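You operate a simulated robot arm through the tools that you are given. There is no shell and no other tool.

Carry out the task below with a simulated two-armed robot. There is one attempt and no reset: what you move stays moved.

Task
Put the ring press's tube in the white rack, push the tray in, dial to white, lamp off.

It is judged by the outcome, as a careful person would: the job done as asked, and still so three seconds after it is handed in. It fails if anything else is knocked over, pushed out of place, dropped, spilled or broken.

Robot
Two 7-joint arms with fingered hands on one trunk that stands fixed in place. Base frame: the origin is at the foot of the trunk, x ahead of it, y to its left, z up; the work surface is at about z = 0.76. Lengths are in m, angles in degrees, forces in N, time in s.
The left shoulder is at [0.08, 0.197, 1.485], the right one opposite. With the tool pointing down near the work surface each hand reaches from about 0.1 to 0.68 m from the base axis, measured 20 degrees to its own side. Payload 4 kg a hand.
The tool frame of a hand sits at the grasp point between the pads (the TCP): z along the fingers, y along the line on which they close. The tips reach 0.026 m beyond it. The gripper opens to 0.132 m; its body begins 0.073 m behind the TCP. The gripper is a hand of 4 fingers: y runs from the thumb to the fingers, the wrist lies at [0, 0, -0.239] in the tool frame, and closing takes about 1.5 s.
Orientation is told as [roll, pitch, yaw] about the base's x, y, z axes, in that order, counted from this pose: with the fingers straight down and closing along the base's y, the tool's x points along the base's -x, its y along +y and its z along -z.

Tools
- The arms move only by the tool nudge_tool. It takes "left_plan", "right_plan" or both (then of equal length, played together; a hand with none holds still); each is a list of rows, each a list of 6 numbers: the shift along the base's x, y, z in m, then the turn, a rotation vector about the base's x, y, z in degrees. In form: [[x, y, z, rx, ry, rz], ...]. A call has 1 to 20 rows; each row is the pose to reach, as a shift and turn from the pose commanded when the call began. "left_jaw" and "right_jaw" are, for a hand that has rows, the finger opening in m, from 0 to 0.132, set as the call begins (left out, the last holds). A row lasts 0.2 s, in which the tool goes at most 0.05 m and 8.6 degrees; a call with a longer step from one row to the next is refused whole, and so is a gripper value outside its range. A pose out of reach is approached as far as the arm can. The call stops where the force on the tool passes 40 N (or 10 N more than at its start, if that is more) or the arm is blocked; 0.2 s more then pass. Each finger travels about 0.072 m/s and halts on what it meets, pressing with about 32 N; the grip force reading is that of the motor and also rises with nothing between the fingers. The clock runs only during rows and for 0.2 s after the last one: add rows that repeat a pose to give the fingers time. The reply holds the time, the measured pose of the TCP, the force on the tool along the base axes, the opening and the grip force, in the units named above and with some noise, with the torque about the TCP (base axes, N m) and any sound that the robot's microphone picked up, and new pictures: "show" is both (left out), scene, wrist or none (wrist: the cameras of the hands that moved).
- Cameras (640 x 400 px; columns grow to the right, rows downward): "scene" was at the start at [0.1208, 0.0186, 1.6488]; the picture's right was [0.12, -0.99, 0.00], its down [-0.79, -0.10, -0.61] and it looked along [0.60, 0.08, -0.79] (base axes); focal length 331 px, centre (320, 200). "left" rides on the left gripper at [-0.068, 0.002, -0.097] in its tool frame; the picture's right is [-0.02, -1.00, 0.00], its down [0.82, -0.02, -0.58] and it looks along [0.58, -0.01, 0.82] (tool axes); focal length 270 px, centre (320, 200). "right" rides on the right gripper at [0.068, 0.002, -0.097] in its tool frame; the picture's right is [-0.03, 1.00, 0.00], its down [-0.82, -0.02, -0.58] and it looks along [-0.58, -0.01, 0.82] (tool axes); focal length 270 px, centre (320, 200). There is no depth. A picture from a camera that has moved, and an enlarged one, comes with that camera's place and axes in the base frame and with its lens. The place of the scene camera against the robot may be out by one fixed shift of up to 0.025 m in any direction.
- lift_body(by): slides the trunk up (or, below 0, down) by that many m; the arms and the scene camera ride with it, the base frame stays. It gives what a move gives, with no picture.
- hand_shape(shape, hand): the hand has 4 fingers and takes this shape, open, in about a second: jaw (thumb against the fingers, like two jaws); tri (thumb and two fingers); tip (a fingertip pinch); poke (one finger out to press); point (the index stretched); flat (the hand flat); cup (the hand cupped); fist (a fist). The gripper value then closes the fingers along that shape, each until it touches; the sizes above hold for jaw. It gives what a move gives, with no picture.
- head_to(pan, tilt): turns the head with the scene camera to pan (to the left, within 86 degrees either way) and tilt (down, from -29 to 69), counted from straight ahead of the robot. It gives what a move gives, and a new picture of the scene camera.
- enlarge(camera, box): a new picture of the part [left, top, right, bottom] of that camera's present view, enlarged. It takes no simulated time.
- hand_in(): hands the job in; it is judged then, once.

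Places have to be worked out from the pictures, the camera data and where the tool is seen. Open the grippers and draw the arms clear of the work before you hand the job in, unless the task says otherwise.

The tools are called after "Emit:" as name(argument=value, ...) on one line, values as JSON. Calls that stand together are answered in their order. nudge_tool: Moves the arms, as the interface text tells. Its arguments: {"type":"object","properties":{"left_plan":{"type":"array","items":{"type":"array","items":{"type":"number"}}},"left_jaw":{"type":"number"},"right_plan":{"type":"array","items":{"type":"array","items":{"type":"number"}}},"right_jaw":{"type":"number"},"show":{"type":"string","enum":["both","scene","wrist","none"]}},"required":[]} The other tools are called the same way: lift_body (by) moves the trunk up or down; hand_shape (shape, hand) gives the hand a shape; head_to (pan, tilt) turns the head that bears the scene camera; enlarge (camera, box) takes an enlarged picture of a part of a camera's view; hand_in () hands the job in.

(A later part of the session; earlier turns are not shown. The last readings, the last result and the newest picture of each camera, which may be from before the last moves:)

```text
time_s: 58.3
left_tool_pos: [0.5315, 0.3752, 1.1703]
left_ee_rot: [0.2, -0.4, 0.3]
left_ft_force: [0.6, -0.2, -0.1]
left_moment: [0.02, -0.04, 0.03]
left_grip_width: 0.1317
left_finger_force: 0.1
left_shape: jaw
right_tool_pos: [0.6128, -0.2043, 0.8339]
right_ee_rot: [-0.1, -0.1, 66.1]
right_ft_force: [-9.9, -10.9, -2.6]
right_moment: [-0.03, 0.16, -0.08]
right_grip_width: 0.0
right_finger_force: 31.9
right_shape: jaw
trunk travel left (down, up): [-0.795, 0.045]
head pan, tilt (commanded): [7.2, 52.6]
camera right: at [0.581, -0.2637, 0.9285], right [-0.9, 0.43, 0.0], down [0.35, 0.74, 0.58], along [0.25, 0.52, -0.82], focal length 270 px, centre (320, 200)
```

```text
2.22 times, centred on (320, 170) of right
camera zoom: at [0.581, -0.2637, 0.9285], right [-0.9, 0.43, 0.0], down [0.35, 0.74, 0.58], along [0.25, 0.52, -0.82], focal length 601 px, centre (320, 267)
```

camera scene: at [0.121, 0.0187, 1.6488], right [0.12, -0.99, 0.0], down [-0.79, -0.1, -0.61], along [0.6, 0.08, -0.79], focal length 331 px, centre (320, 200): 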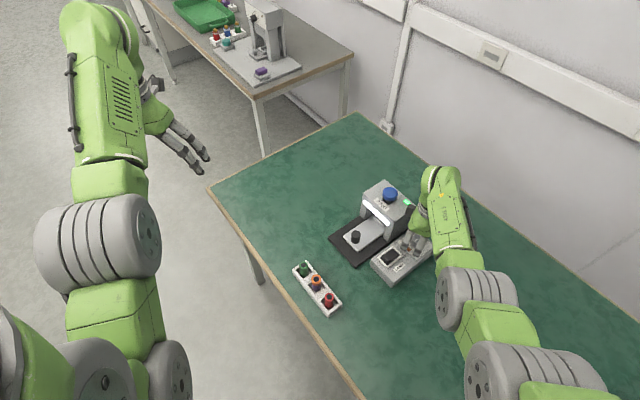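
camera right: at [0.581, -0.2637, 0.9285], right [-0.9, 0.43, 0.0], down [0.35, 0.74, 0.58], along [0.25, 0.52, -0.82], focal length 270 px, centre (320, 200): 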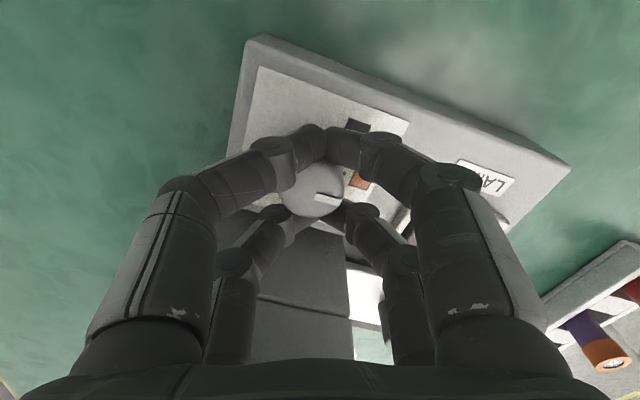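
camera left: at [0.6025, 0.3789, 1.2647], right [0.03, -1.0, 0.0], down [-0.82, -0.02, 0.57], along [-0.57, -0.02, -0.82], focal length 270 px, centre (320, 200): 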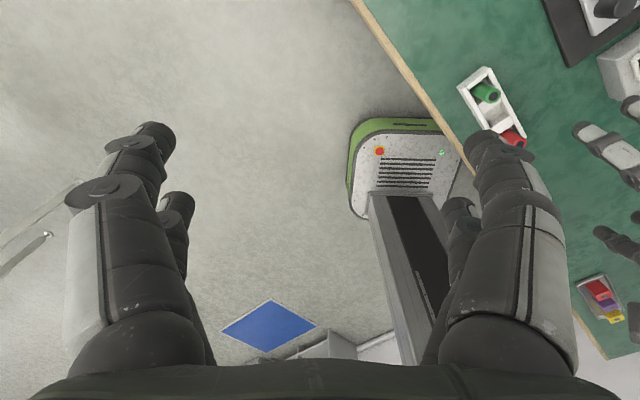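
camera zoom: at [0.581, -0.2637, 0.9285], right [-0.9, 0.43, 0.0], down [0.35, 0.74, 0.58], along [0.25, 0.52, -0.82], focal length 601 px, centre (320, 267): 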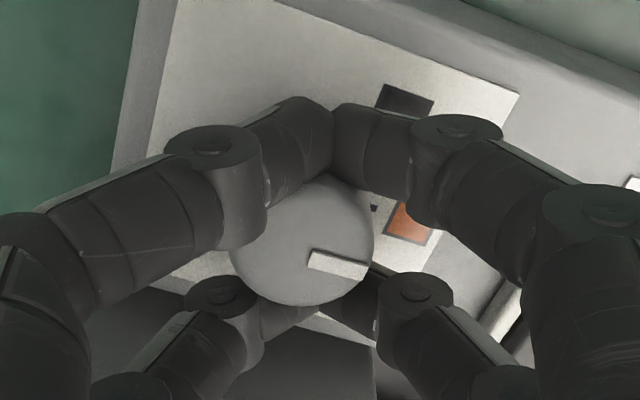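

The dial is held between the rear and front fingers. I'll turn it clockwise (negative z) about its axis, with a small shift to relieve the side load.

Emit:
nudge_tool(right_plan=[[-0.001, -0.0015, 0, 0, 0, -4], [-0.001, -0.0015, 0, 0, 0, -8], [-0.001, -0.0015, 0, 0, 0, -12], [-0.001, -0.0015, 0, 0, 0, -16], [-0.001, -0.0015, 0, 0, 0, -20]], show="wrist")

Emit:
enlarge(camera="right", box=[200, 80, 440, 260])

```text
time_s: 59.5
left_tool_pos: [0.5328, 0.3767, 1.1694]
left_ee_rot: [0.2, -0.4, 0.2]
left_ft_force: [-0.6, -0.1, 0.4]
left_moment: [0.0, 0.0, -0.02]
left_grip_width: 0.1318
left_finger_force: 0.1
left_shape: jaw
right_tool_pos: [0.6127, -0.2014, 0.8325]
right_ee_rot: [-0.5, -0.2, 46.1]
right_ft_force: [-11.4, -2.1, -7.1]
right_moment: [0.18, 0.13, -0.04]
right_grip_width: 0.0
right_finger_force: 31.8
right_shape: jaw
trunk travel left (down, up): [-0.795, 0.045]
head pan, tilt (commanded): [7.2, 52.6]
camera right: at [0.5626, -0.2492, 0.9286], right [-0.7, 0.71, -0.01], down [0.58, 0.57, 0.58], along [0.42, 0.4, -0.81], focal length 270 px, centre (320, 200)
```

right: 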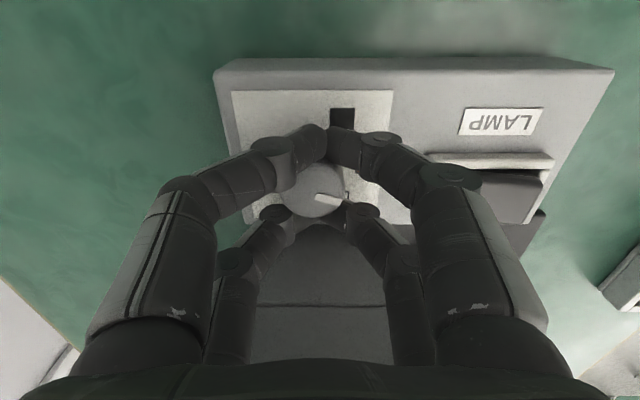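

```text
2.22 times, centred on (320, 170) of right
camera zoom: at [0.5626, -0.2492, 0.9286], right [-0.7, 0.71, -0.01], down [0.58, 0.57, 0.58], along [0.42, 0.4, -0.81], focal length 601 px, centre (320, 267)
```

zoom: 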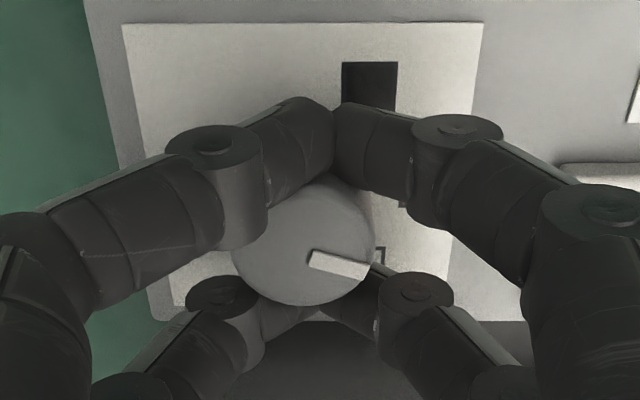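

The pointer keeps its angle relative to the hand while the panel turned, so the dial is turning with the grip: 20° so far. I'll continue another 25°.

Emit:
nudge_tool(right_plan=[[0, 0, 0, 0, 0, -4], [0, 0, 0, 0, 0, -8], [0, 0, 0, 0, 0, -12], [0, 0, 0, 0, 0, -16], [0, 0, 0, 0, 0, -20], [0, 0, 0, 0, 0, -24]], show="both")

Emit:
enlarge(camera="right", box=[200, 80, 440, 260])

Emit:
enlarge(camera="scene", box=[370, 180, 460, 270])

```text
time_s: 60.9
left_tool_pos: [0.5345, 0.3779, 1.1682]
left_ee_rot: [0.1, -0.3, 0.2]
left_ft_force: [1.3, 0.5, -0.2]
left_moment: [0.01, -0.01, -0.02]
left_grip_width: 0.132
left_finger_force: 0.1
left_shape: jaw
right_tool_pos: [0.614, -0.202, 0.8328]
right_ee_rot: [-0.4, 0.0, 22.2]
right_ft_force: [-8.0, 2.8, -13.1]
right_moment: [0.23, -0.03, -0.01]
right_grip_width: 0.0
right_finger_force: 32.4
right_shape: jaw
trunk travel left (down, up): [-0.795, 0.045]
head pan, tilt (commanded): [7.2, 52.6]
camera scene: at [0.1215, 0.0186, 1.6488], right [0.12, -0.99, 0.0], down [-0.79, -0.1, -0.61], along [0.6, 0.08, -0.79], focal length 331 px, centre (320, 200)
camera right: at [0.549, -0.2245, 0.929], right [-0.35, 0.94, -0.01], down [0.76, 0.29, 0.58], along [0.54, 0.2, -0.81], focal length 270 px, centre (320, 200)
```

scene: 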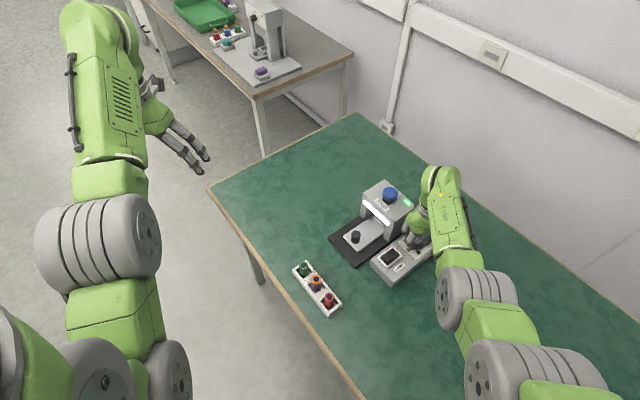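
right: 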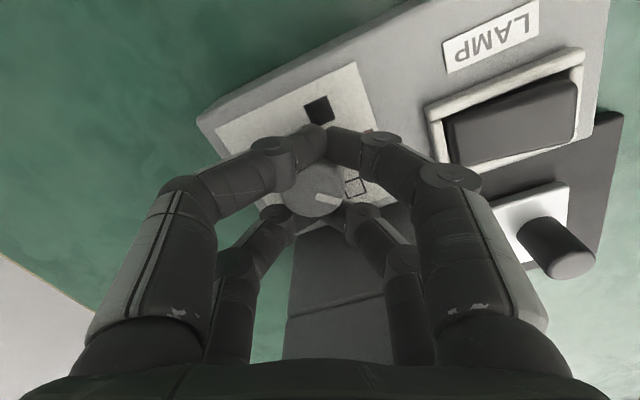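

```text
2.22 times, centred on (320, 170) of right
camera zoom: at [0.549, -0.2245, 0.929], right [-0.35, 0.94, -0.01], down [0.76, 0.29, 0.58], along [0.54, 0.2, -0.81], focal length 601 px, centre (320, 267)
```

zoom: 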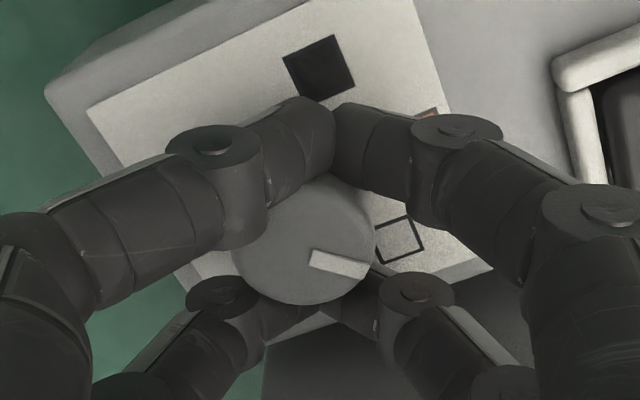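

```text
4.44 times, centred on (415, 225) of scene
camera zoom: at [0.1215, 0.0186, 1.6488], right [0.12, -0.99, 0.0], down [-0.79, -0.1, -0.61], along [0.6, 0.08, -0.79], focal length 1471 px, centre (-102, 89)
```

zoom: 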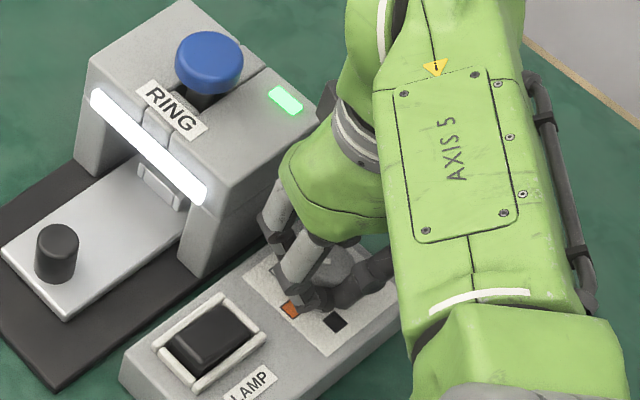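

44° done, with the pointer near white. Going further would bring a knuckle close to the press wall, so I'll open slightly, lift off the dial, and turn the hand back 32° for a second grip.

Emit:
nudge_tool(right_plan=[[0, 0, 0, 0, 0, 0], [0, 0, 0, 0, 0, 0], [0, 0, 0.012, 0, 0, 0], [0, 0, 0.026, 0, 0, 0], [0, 0, 0.04, 0, 0, 0], [0, 0, 0.04, 0, 0, 8], [0, 0, 0.04, 0, 0, 16], [0, 0, 0.04, 0, 0, 24], [0, 0, 0.04, 0, 0, 32]], right_jaw=0.027, show="both")

Emit:
enlarge(camera="right", box=[200, 60, 440, 240])

Emit:
enlarge(camera="scene", box=[370, 180, 460, 270])

```text
time_s: 62.9
left_tool_pos: [0.5347, 0.3769, 1.1687]
left_ee_rot: [0.1, -0.3, 0.2]
left_ft_force: [0.5, -0.1, 0.7]
left_moment: [0.0, -0.05, 0.01]
left_grip_width: 0.1317
left_finger_force: 0.1
left_shape: jaw
right_tool_pos: [0.6138, -0.2017, 0.8734]
right_ee_rot: [-0.5, -0.3, 54.3]
right_ft_force: [0.4, 0.2, 0.1]
right_moment: [-0.04, 0.04, 0.01]
right_grip_width: 0.0269
right_finger_force: 0.0
right_shape: jaw
trunk travel left (down, up): [-0.795, 0.045]
head pan, tilt (commanded): [7.2, 52.6]
camera scene: at [0.1208, 0.0186, 1.6488], right [0.12, -0.99, 0.0], down [-0.79, -0.1, -0.61], along [0.6, 0.08, -0.79], focal length 331 px, centre (320, 200)
camera right: at [0.5709, -0.2558, 0.9695], right [-0.8, 0.6, -0.01], down [0.49, 0.65, 0.58], along [0.36, 0.46, -0.81], focal length 270 px, centre (320, 200)
```

scene: 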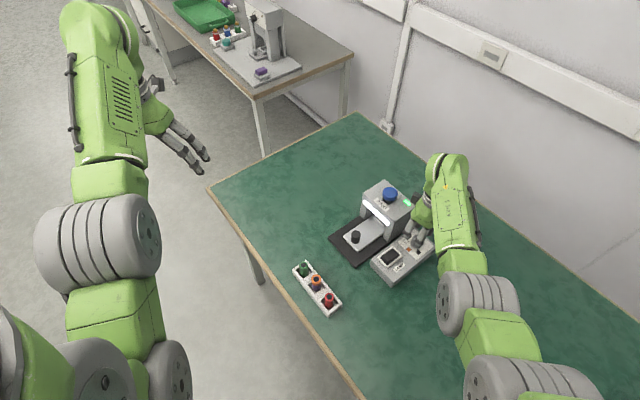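
right: 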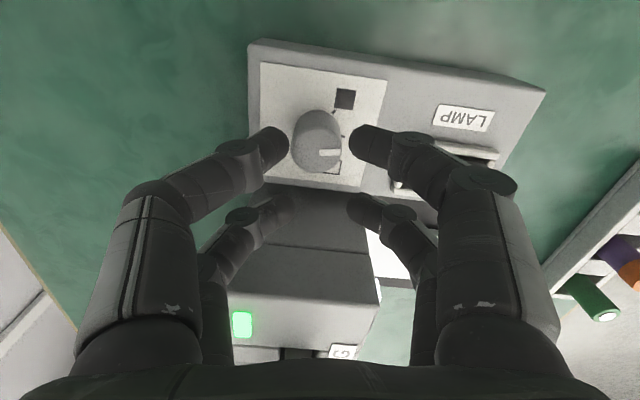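

```text
2.22 times, centred on (320, 150) of right
camera zoom: at [0.5709, -0.2558, 0.9695], right [-0.8, 0.6, -0.01], down [0.49, 0.65, 0.58], along [0.36, 0.46, -0.81], focal length 601 px, centre (320, 311)
```

zoom: 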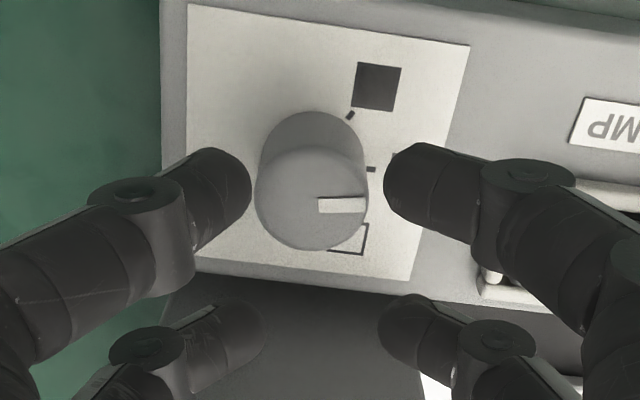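

```text
4.44 times, centred on (415, 225) of scene
camera zoom: at [0.1208, 0.0186, 1.6488], right [0.12, -0.99, 0.0], down [-0.79, -0.1, -0.61], along [0.6, 0.08, -0.79], focal length 1471 px, centre (-102, 89)
```

zoom: 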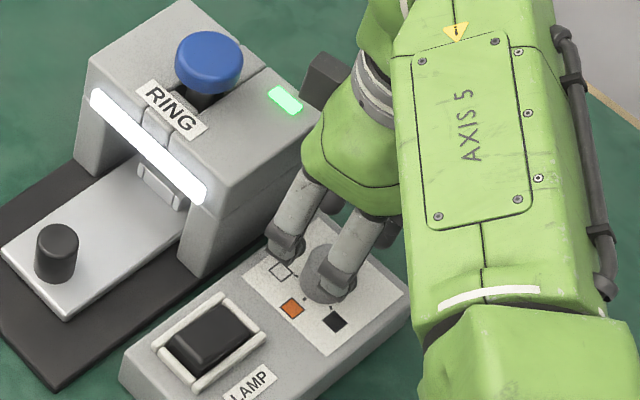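

I need to confirm where the pointer stands now that the hand is off the dial, so I'll enlarge the dial.

Emit:
enlarge(camera="right", box=[270, 70, 390, 190])

Emit:
enlarge(camera="scene", box=[395, 225, 445, 265])

```text
3.33 times, centred on (330, 130) of right
camera zoom: at [0.5709, -0.2558, 0.9695], right [-0.8, 0.6, -0.01], down [0.49, 0.65, 0.58], along [0.36, 0.46, -0.81], focal length 901 px, centre (287, 433)
```

zoom: 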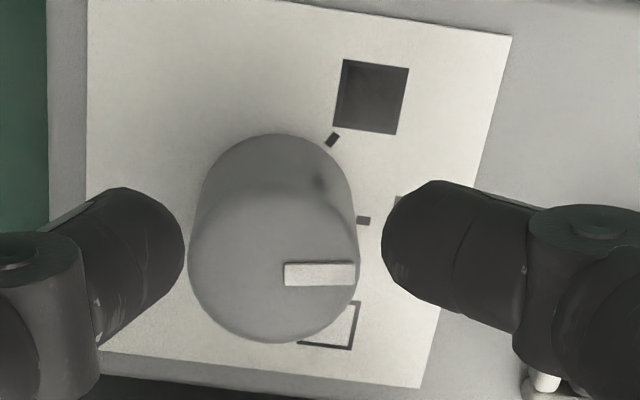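

```text
10.00 times, centred on (420, 245) of scene
camera zoom: at [0.1208, 0.0186, 1.6488], right [0.12, -0.99, 0.0], down [-0.79, -0.1, -0.61], along [0.6, 0.08, -0.79], focal length 3311 px, centre (-680, -250)
```

zoom: 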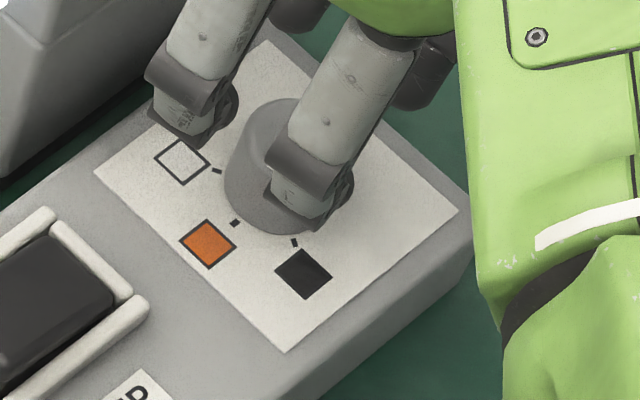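

After release the dial is back at orange. When the fingers caging it opened, they moved tangentially and dragged it back. I'll pinch it across its diameter with only the front finger pair instead, so opening is purely radial, and use one full stroke from yaw 74° to about 13°. First I'll reposition so the front pair is centred on the dial.

Emit:
nudge_tool(right_plan=[[-0.0013, -0.006, 0, 0, 0, 6.5], [-0.0026, -0.012, 0, 0, 0, 13], [-0.0039, -0.0183, 0, 0, 0, 19.7], [-0.0039, -0.0183, 0, 0, 0, 19.7]], right_jaw=0.05, show="wrist")

Emit:
enlarge(camera="right", box=[200, 100, 440, 280])

```text
time_s: 63.9
left_tool_pos: [0.5326, 0.3772, 1.1682]
left_ee_rot: [0.0, -0.4, 0.1]
left_ft_force: [0.4, 0.6, -0.8]
left_moment: [-0.01, 0.0, 0.0]
left_grip_width: 0.1318
left_finger_force: 0.0
left_shape: jaw
right_tool_pos: [0.6112, -0.2205, 0.8725]
right_ee_rot: [-0.4, -0.2, 73.9]
right_ft_force: [0.0, 0.3, 0.2]
right_moment: [-0.03, 0.03, 0.01]
right_grip_width: 0.05
right_finger_force: 0.1
right_shape: jaw
trunk travel left (down, up): [-0.795, 0.045]
head pan, tilt (commanded): [7.2, 52.6]
camera right: at [0.588, -0.2845, 0.9687], right [-0.95, 0.3, -0.01], down [0.24, 0.78, 0.58], along [0.18, 0.55, -0.81], focal length 270 px, centre (320, 200)
```

right: 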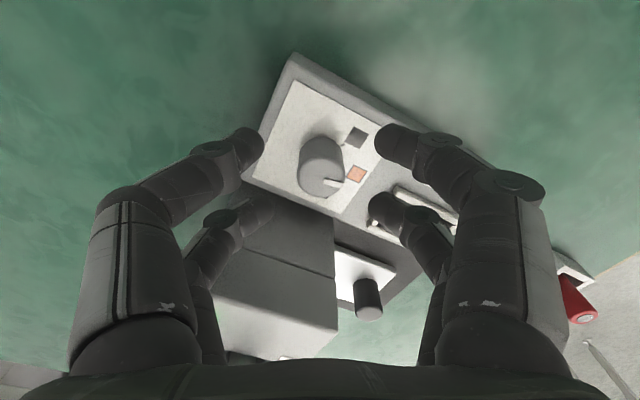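

```text
2.22 times, centred on (320, 190) of right
camera zoom: at [0.588, -0.2845, 0.9687], right [-0.95, 0.3, -0.01], down [0.24, 0.78, 0.58], along [0.18, 0.55, -0.81], focal length 601 px, centre (320, 222)
```

zoom: 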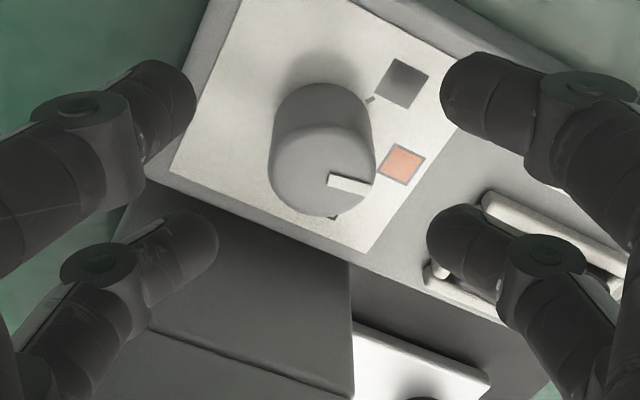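

The dial is centred on the front pair (x≈-0.017). I'll descend to about z=0.834 and close.

Emit:
nudge_tool(right_plan=[[-0.001, 0.0003, -0.012, 0, 0, 0], [-0.0012, 0.0003, -0.025, 0, 0, 0], [-0.0012, 0.0003, -0.038, 0, 0, 0]], show="none")

Emit:
nudge_tool(right_plan=[[0, 0, 0, 0, 0, 0], [0, 0, 0, 0, 0, 0], [0, 0, 0, 0, 0, 0], [0, 0, 0, 0, 0, 0]], right_jaw=0.0, show="wrist")

Emit:
enlarge(camera="right", box=[200, 100, 440, 280])

```text
time_s: 64.7
left_tool_pos: [0.5328, 0.3769, 1.1684]
left_ee_rot: [0.0, -0.3, 0.1]
left_ft_force: [-0.2, -0.2, -0.4]
left_moment: [0.01, 0.04, 0.03]
left_grip_width: 0.1319
left_finger_force: 0.0
left_shape: jaw
right_tool_pos: [0.6088, -0.221, 0.8347]
right_ee_rot: [-0.4, -0.1, 73.9]
right_ft_force: [0.6, 1.4, -0.6]
right_moment: [0.0, 0.01, 0.01]
right_grip_width: 0.0497
right_finger_force: 0.1
right_shape: jaw
trunk travel left (down, up): [-0.795, 0.045]
head pan, tilt (commanded): [7.2, 52.6]
```

```text
time_s: 65.7
left_tool_pos: [0.5336, 0.3775, 1.1691]
left_ee_rot: [0.1, -0.3, 0.2]
left_ft_force: [0.4, -0.8, 0.6]
left_moment: [0.01, 0.0, 0.0]
left_grip_width: 0.1321
left_finger_force: 0.1
left_shape: jaw
right_tool_pos: [0.6092, -0.2191, 0.8336]
right_ee_rot: [-0.4, -0.1, 73.9]
right_ft_force: [0.9, 2.2, -3.2]
right_moment: [-0.03, -0.02, 0.0]
right_grip_width: 0.0001
right_finger_force: 32.1
right_shape: jaw
trunk travel left (down, up): [-0.795, 0.045]
head pan, tilt (commanded): [7.2, 52.6]
camera right: at [0.5862, -0.2844, 0.9304], right [-0.95, 0.3, -0.01], down [0.24, 0.78, 0.58], along [0.18, 0.55, -0.81], focal length 270 px, centre (320, 200)
```

right: 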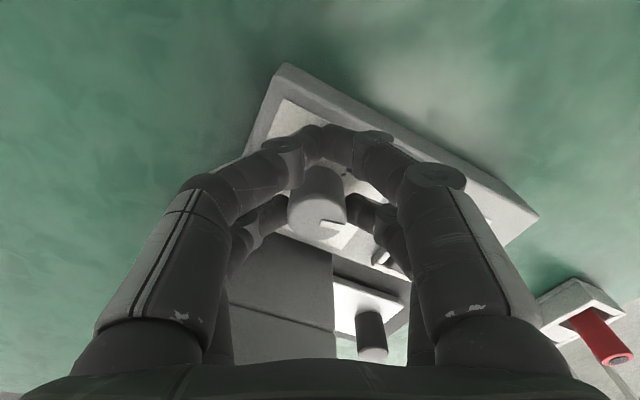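

```text
2.22 times, centred on (320, 190) of right
camera zoom: at [0.5862, -0.2844, 0.9304], right [-0.95, 0.3, -0.01], down [0.24, 0.78, 0.58], along [0.18, 0.55, -0.81], focal length 601 px, centre (320, 222)
```

zoom: 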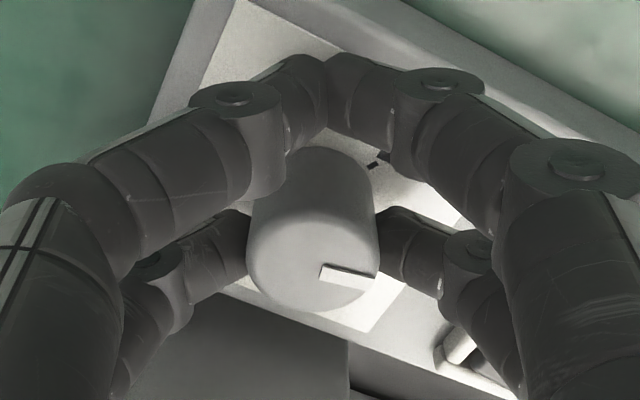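

The front pair now pinches the dial across its diameter. I'll rotate about the dial axis, moving the TCP on the matching arc, 40° first.

Emit:
nudge_tool(right_plan=[[-0.0014, 0.0005, 0, 0, 0, -5], [-0.0028, 0.0011, 0, 0, 0, -10], [-0.0041, 0.0018, 0, 0, 0, -15], [-0.0054, 0.0026, 0, 0, 0, -20], [-0.0066, 0.0036, 0, 0, 0, -25], [-0.0077, 0.0046, 0, 0, 0, -30], [-0.0087, 0.0057, 0, 0, 0, -35], [-0.0096, 0.007, 0, 0, 0, -40]], show="wrist")

Emit:
enlarge(camera="right", box=[200, 100, 440, 280])

```text
time_s: 67.5
left_tool_pos: [0.5349, 0.3781, 1.1679]
left_ee_rot: [0.1, -0.2, 0.2]
left_ft_force: [0.3, -0.6, 0.3]
left_moment: [-0.02, 0.0, 0.02]
left_grip_width: 0.1322
left_finger_force: 0.2
left_shape: jaw
right_tool_pos: [0.6004, -0.2123, 0.8346]
right_ee_rot: [-0.4, -0.1, 33.8]
right_ft_force: [6.2, 4.6, -4.7]
right_moment: [0.08, -0.03, 0.03]
right_grip_width: 0.0
right_finger_force: 32.2
right_shape: jaw
trunk travel left (down, up): [-0.795, 0.045]
head pan, tilt (commanded): [7.2, 52.6]
camera right: at [0.5411, -0.248, 0.9306], right [-0.54, 0.84, -0.01], down [0.69, 0.44, 0.58], along [0.49, 0.3, -0.82], focal length 270 px, centre (320, 200)
```

right: 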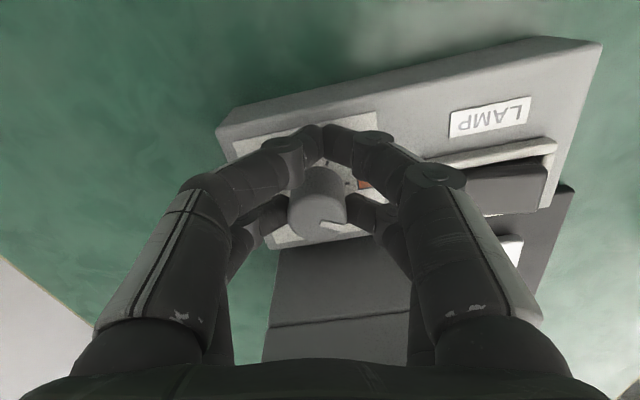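

```text
2.22 times, centred on (320, 190) of right
camera zoom: at [0.5411, -0.248, 0.9306], right [-0.54, 0.84, -0.01], down [0.69, 0.44, 0.58], along [0.49, 0.3, -0.82], focal length 601 px, centre (320, 222)
```

zoom: 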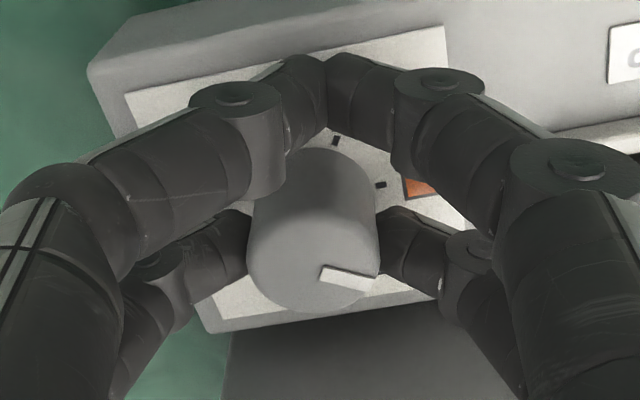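

The dial follows. I'll continue the remaining ~22° to reach white.

Emit:
nudge_tool(right_plan=[[-0.0008, 0.0012, 0, 0, 0, -5], [-0.0014, 0.0026, 0, 0, 0, -10], [-0.002, 0.004, 0, 0, 0, -15], [-0.0024, 0.0055, 0, 0, 0, -20], [-0.0025, 0.006, 0, 0, 0, -22]], show="both")

Emit:
enlarge(camera="right", box=[200, 100, 440, 280])

Emit:
enlarge(camera="scene", box=[370, 190, 450, 270])

```text
time_s: 68.7
left_tool_pos: [0.5362, 0.3783, 1.1671]
left_ee_rot: [0.1, -0.3, 0.2]
left_ft_force: [0.4, 0.7, 0.4]
left_moment: [0.06, 0.0, 0.01]
left_grip_width: 0.1321
left_finger_force: 0.1
left_shape: jaw
right_tool_pos: [0.5998, -0.2078, 0.8335]
right_ee_rot: [-0.3, 0.0, 11.8]
right_ft_force: [8.1, 5.2, -4.0]
right_moment: [0.09, -0.07, 0.07]
right_grip_width: 0.0002
right_finger_force: 32.0
right_shape: jaw
trunk travel left (down, up): [-0.795, 0.045]
head pan, tilt (commanded): [7.2, 52.6]
camera scene: at [0.1238, 0.0195, 1.6486], right [0.12, -0.99, 0.0], down [-0.79, -0.1, -0.61], along [0.6, 0.08, -0.8], focal length 331 px, centre (320, 200)
camera right: at [0.5302, -0.218, 0.9306], right [-0.18, 0.98, -0.01], down [0.8, 0.15, 0.58], along [0.57, 0.1, -0.82], focal length 270 px, centre (320, 200)
```

scene: 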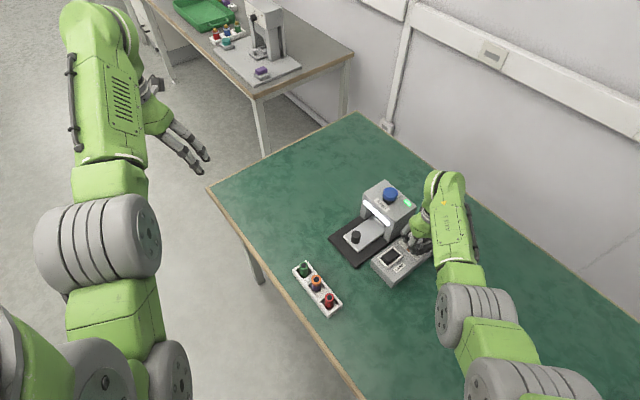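
right: 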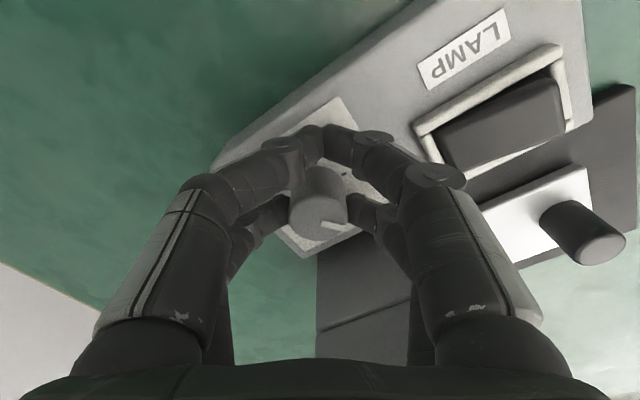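

```text
2.22 times, centred on (320, 190) of right
camera zoom: at [0.5302, -0.218, 0.9306], right [-0.18, 0.98, -0.01], down [0.8, 0.15, 0.58], along [0.57, 0.1, -0.82], focal length 601 px, centre (320, 222)
```

zoom: 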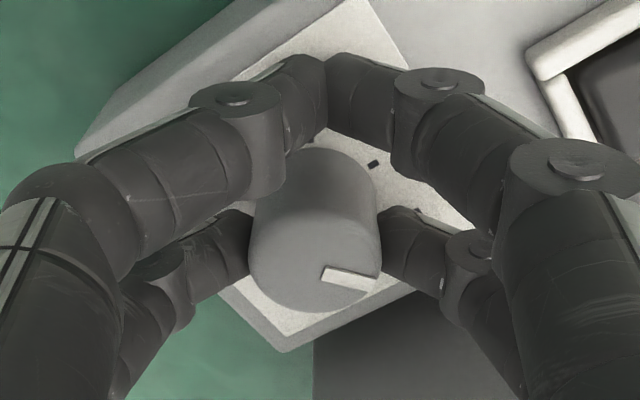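

```text
5.00 times, centred on (410, 230) of scene
camera zoom: at [0.1238, 0.0195, 1.6486], right [0.12, -0.99, 0.0], down [-0.79, -0.1, -0.61], along [0.6, 0.08, -0.8], focal length 1655 px, centre (-130, 50)
```

zoom: 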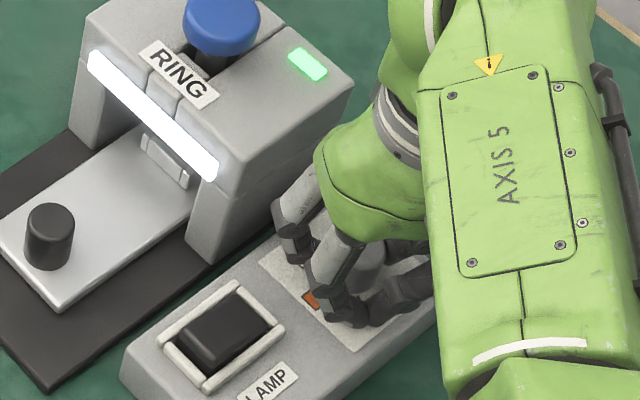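

The dial has turned about 62° with the hand, so it should be at white. I'll open radially and check before lifting.

Emit:
nudge_tool(right_plan=[[0, 0, 0, 0, 0, 0], [0, 0, 0, 0, 0, 0], [0, 0, 0, 0, 0, 0]], right_jaw=0.042, show="wrist")

Emit:
enlarge(camera="right", box=[200, 100, 440, 280])

```text
time_s: 69.5
left_tool_pos: [0.5341, 0.3764, 1.1679]
left_ee_rot: [0.0, -0.4, 0.1]
left_ft_force: [-1.0, 0.4, 0.5]
left_moment: [0.03, -0.02, 0.0]
left_grip_width: 0.1321
left_finger_force: 0.0
left_shape: jaw
right_tool_pos: [0.598, -0.2077, 0.8356]
right_ee_rot: [-0.4, -0.2, 11.8]
right_ft_force: [0.4, 0.0, 0.3]
right_moment: [-0.01, 0.04, 0.01]
right_grip_width: 0.0419
right_finger_force: 0.0
right_shape: jaw
trunk travel left (down, up): [-0.795, 0.045]
head pan, tilt (commanded): [7.2, 52.6]
camera right: at [0.5283, -0.219, 0.9313], right [-0.18, 0.98, -0.01], down [0.8, 0.15, 0.58], along [0.57, 0.1, -0.82], focal length 270 px, centre (320, 200)
```

right: 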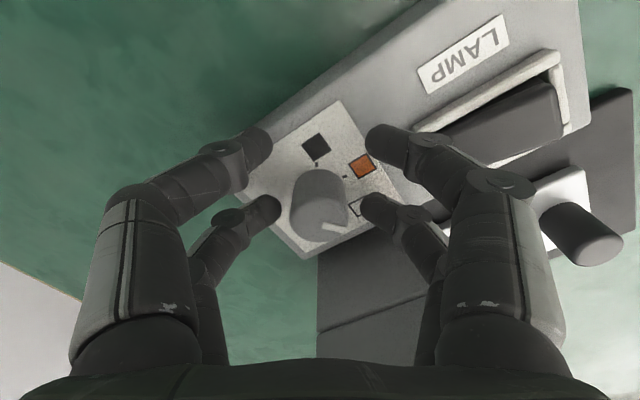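

```text
2.22 times, centred on (320, 190) of right
camera zoom: at [0.5283, -0.219, 0.9313], right [-0.18, 0.98, -0.01], down [0.8, 0.15, 0.58], along [0.57, 0.1, -0.82], focal length 601 px, centre (320, 222)
```

zoom: 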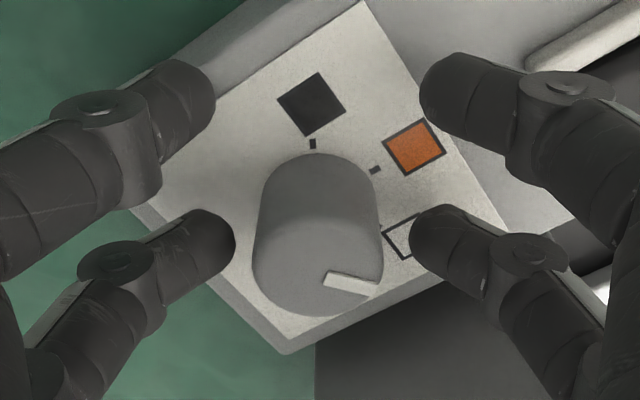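

The dial stayed, with its pointer towards white. I'll lift off and take a clear view.

Emit:
nudge_tool(right_plan=[[0, 0, 0.015, 0, 0, 0], [0, 0, 0.035, 0, 0, 0], [-0.01, -0.005, 0.07, 0, 0, 0], [-0.03, -0.01, 0.11, 0, 0, 0], [-0.05, -0.015, 0.14, 0, 0, 0]], right_jaw=0.06, show="both")

Emit:
enlarge(camera="right", box=[240, 60, 480, 240])

Emit:
enlarge(camera="scene", box=[370, 200, 450, 280])

```text
time_s: 70.7
left_tool_pos: [0.5325, 0.3771, 1.1696]
left_ee_rot: [0.1, -0.4, 0.2]
left_ft_force: [0.3, -0.7, 0.3]
left_moment: [0.02, 0.02, -0.04]
left_grip_width: 0.132
left_finger_force: 0.0
left_shape: jaw
right_tool_pos: [0.5461, -0.2223, 0.979]
right_ee_rot: [-0.3, -0.1, 11.9]
right_ft_force: [0.2, 0.1, -0.2]
right_moment: [0.01, -0.01, -0.01]
right_grip_width: 0.0593
right_finger_force: 0.0
right_shape: jaw
trunk travel left (down, up): [-0.795, 0.045]
head pan, tilt (commanded): [7.2, 52.6]
camera scene: at [0.1192, 0.0188, 1.6489], right [0.12, -0.99, 0.0], down [-0.79, -0.1, -0.61], along [0.6, 0.08, -0.79], focal length 331 px, centre (320, 200)
camera right: at [0.477, -0.2336, 1.0746], right [-0.18, 0.98, -0.01], down [0.8, 0.15, 0.58], along [0.57, 0.1, -0.81], focal length 270 px, centre (320, 200)
```

scene: 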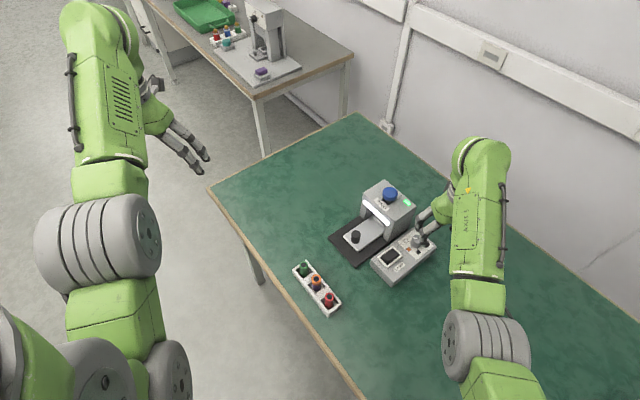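
right: 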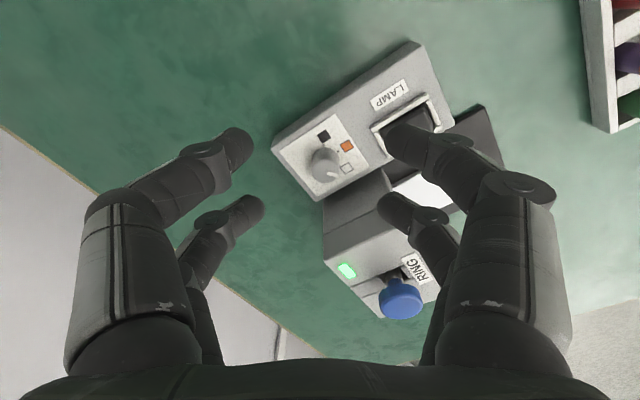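

```text
2.22 times, centred on (360, 150) of right
camera zoom: at [0.477, -0.2336, 1.0746], right [-0.18, 0.98, -0.01], down [0.8, 0.15, 0.58], along [0.57, 0.1, -0.81], focal length 601 px, centre (231, 311)
```

zoom: 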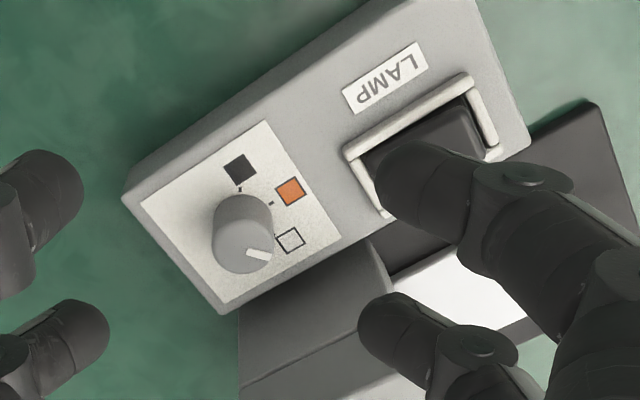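

```text
5.00 times, centred on (410, 240) of scene
camera zoom: at [0.1192, 0.0188, 1.6489], right [0.12, -0.99, 0.0], down [-0.79, -0.1, -0.61], along [0.6, 0.08, -0.79], focal length 1655 px, centre (-130, 0)
```

zoom: 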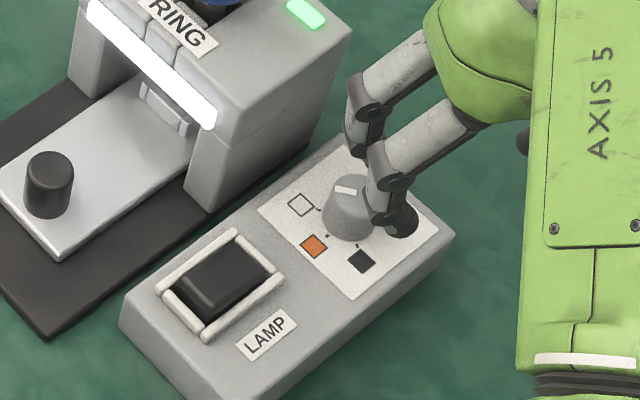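

The dial now points to white. Next is the LAMP rocker, so I'll zoom in to see which end is raised.

Emit:
enlarge(camera="scene", box=[372, 235, 422, 275])

Emit:
nudge_tool(right_plan=[[-0.02, 0.01, 0, 0, 0, -8], [-0.045, 0.02, 0, 0, 0, -16], [-0.07, 0.03, 0, 0, 0, -24], [-0.085, 0.04, 0, 0, 0, -32], [-0.1, 0.05, 0, 0, 0, -40], [-0.1, 0.06, 0, 0, 0, -48], [-0.1, 0.07, 0, 0, 0, -56]], right_jaw=0.13, show="wrist")

```text
10.00 times, centred on (397, 255) of scene
camera zoom: at [0.1192, 0.0188, 1.6489], right [0.12, -0.99, 0.0], down [-0.79, -0.1, -0.61], along [0.6, 0.08, -0.79], focal length 3311 px, centre (-450, -350)
```

zoom: 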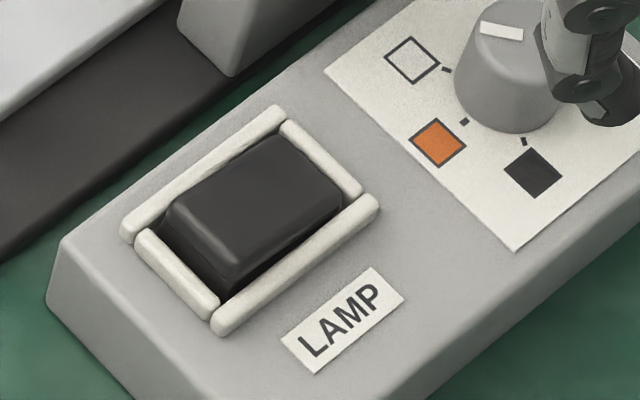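

```text
time_s: 72.3
left_tool_pos: [0.5356, 0.3769, 1.1683]
left_ee_rot: [0.2, -0.3, 0.2]
left_ft_force: [0.0, 0.9, 0.1]
left_moment: [0.01, -0.03, -0.05]
left_grip_width: 0.1319
left_finger_force: 0.1
left_shape: jaw
right_tool_pos: [0.4472, -0.1519, 0.9749]
right_ee_rot: [-0.5, -0.1, -44.3]
right_ft_force: [-0.5, -0.3, 0.2]
right_moment: [0.0, 0.02, -0.03]
right_grip_width: 0.1298
right_finger_force: 0.0
right_shape: jaw
trunk travel left (down, up): [-0.795, 0.045]
head pan, tilt (commanded): [7.2, 52.6]
camera right: at [0.3992, -0.1021, 1.0716], right [0.72, 0.7, -0.01], down [0.57, -0.58, 0.58], along [0.4, -0.42, -0.81], focal length 270 px, centre (320, 200)
```

right: 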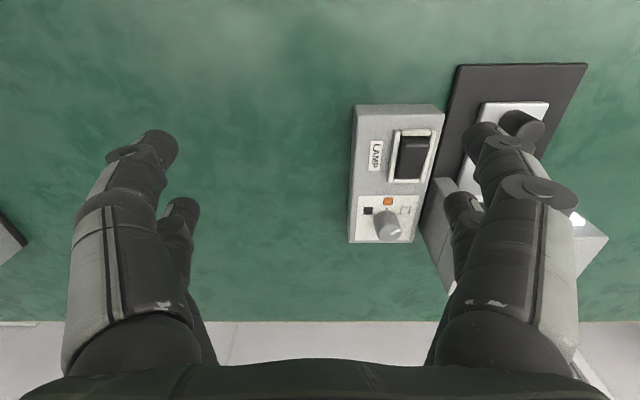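

In the scene zoom, the rocker's near end (away from the dial) stands proud and the dial end is pressed in. I'll zoom with the wrist camera to locate it.

Emit:
enlarge(camera="right", box=[340, 90, 460, 250])

Emit:
enlarge(camera="right", box=[380, 115, 450, 195])

```text
2.50 times, centred on (400, 170) of right
camera zoom: at [0.3992, -0.1021, 1.0716], right [0.72, 0.7, -0.01], down [0.57, -0.58, 0.58], along [0.4, -0.42, -0.81], focal length 676 px, centre (120, 275)
```

zoom: 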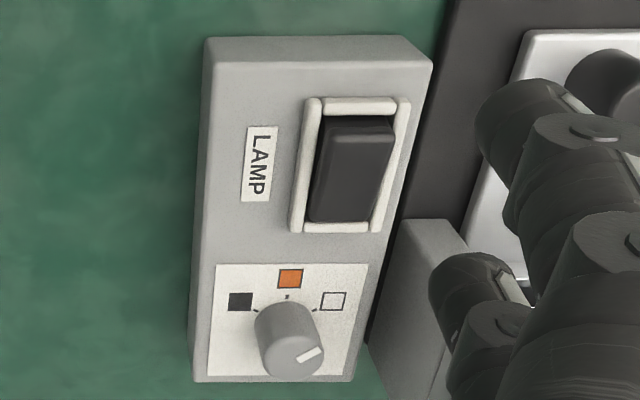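

```text
5.00 times, centred on (415, 155) of right
camera zoom: at [0.3992, -0.1021, 1.0716], right [0.72, 0.7, -0.01], down [0.57, -0.58, 0.58], along [0.4, -0.42, -0.81], focal length 1351 px, centre (-155, 425)
```

zoom: 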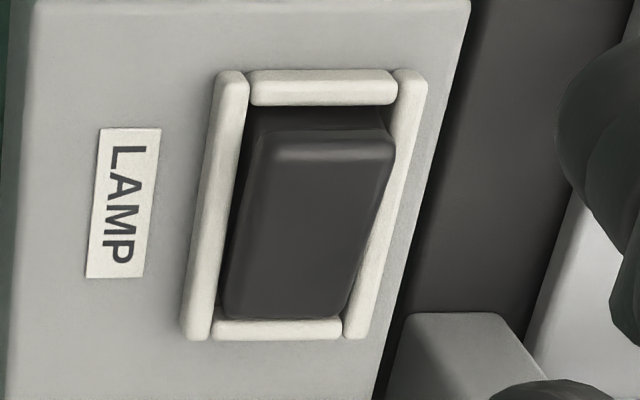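

The near end is clearly raised. The rocker frame centre is at about (0.561,-0.126) and the raised end at about (0.547,-0.112). I'll put the right hand into the poke shape and see where its fingertip is.

Emit:
hand_shape(hand="right", shape="poke")

Emit:
nudge_tool(right_plan=[[0, 0, 0, 0, 0, 0], [0, 0, 0, 0, 0, 0], [0, 0, 0, 0, 0, 0], [0, 0, 0, 0, 0, 0], [0, 0, 0, 0, 0, 0], [0, 0, 0, 0, 0, 0]], right_jaw=0.0, show="both")

```text
time_s: 73.2
left_tool_pos: [0.5322, 0.3764, 1.1689]
left_ee_rot: [0.1, -0.3, 0.2]
left_ft_force: [0.4, 0.1, -0.5]
left_moment: [0.04, -0.01, 0.0]
left_grip_width: 0.1317
left_finger_force: 0.1
left_shape: jaw
right_tool_pos: [0.4477, -0.1543, 0.9759]
right_ee_rot: [-0.4, -0.2, -44.1]
right_ft_force: [0.2, -0.3, 0.1]
right_moment: [-0.02, 0.04, 0.01]
right_grip_width: 0.0
right_finger_force: 0.1
right_shape: poke
trunk travel left (down, up): [-0.795, 0.045]
head pan, tilt (commanded): [7.2, 52.6]
```

```text
time_s: 74.6
left_tool_pos: [0.5333, 0.3769, 1.1683]
left_ee_rot: [0.1, -0.3, 0.2]
left_ft_force: [-0.1, 0.5, 0.1]
left_moment: [0.03, -0.01, 0.0]
left_grip_width: 0.1319
left_finger_force: 0.1
left_shape: jaw
right_tool_pos: [0.448, -0.1524, 0.9773]
right_ee_rot: [-0.4, -0.2, -44.0]
right_ft_force: [0.0, -0.4, -0.4]
right_moment: [0.03, 0.03, 0.02]
right_grip_width: 0.0
right_finger_force: 0.0
right_shape: poke
trunk travel left (down, up): [-0.795, 0.045]
head pan, tilt (commanded): [7.2, 52.6]
camera scene: at [0.1208, 0.0187, 1.6488], right [0.12, -0.99, 0.0], down [-0.79, -0.1, -0.61], along [0.6, 0.08, -0.79], focal length 331 px, centre (320, 200)
camera right: at [0.3986, -0.1025, 1.0719], right [0.71, 0.7, -0.01], down [0.57, -0.58, 0.58], along [0.4, -0.42, -0.81], focal length 270 px, centre (320, 200)
```

scene: 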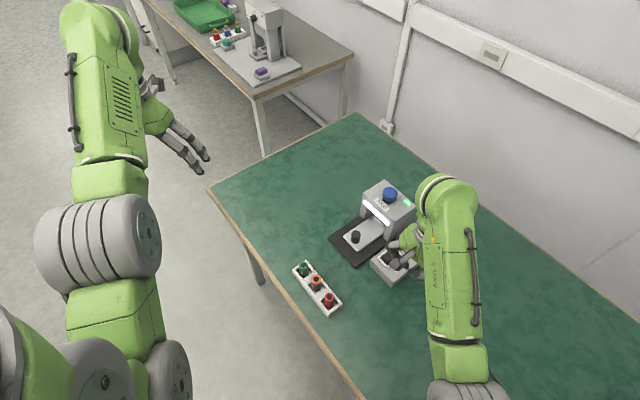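
right: 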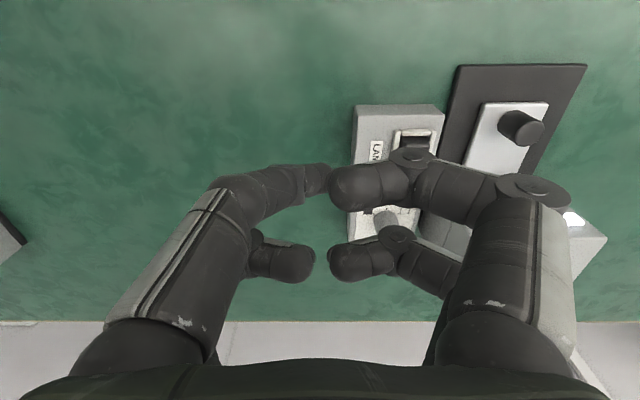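

I'll zoom in to see which finger is extended in the poke shape.

Emit:
enlarge(camera="right", box=[200, 120, 440, 300])

Emit:
enlarge(camera="scene", box=[360, 200, 450, 290])

```text
2.22 times, centred on (320, 210) of right
camera zoom: at [0.3986, -0.1025, 1.0719], right [0.71, 0.7, -0.01], down [0.57, -0.58, 0.58], along [0.4, -0.42, -0.81], focal length 601 px, centre (320, 178)
```

zoom: 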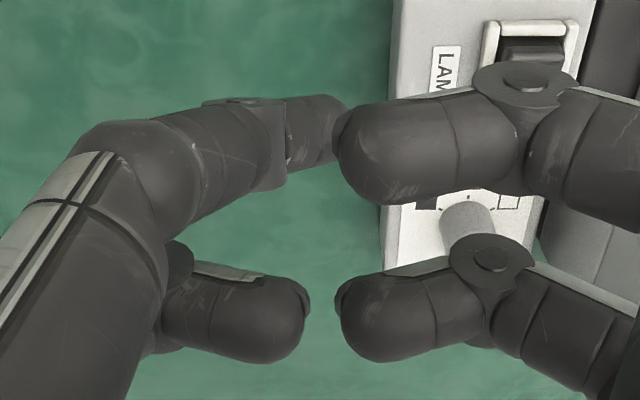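

```text
4.44 times, centred on (405, 245) of scene
camera zoom: at [0.1208, 0.0187, 1.6488], right [0.12, -0.99, 0.0], down [-0.79, -0.1, -0.61], along [0.6, 0.08, -0.79], focal length 1471 px, centre (-58, 0)
```

zoom: 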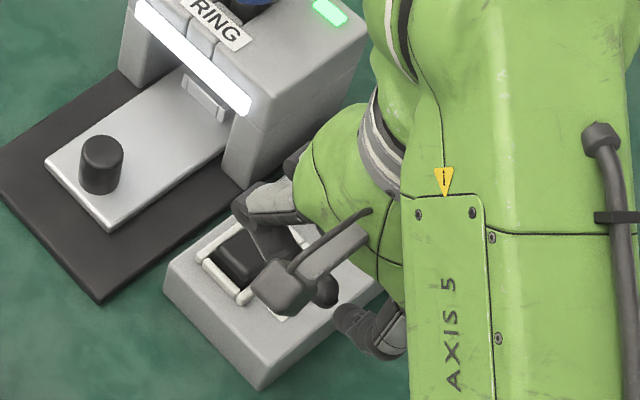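

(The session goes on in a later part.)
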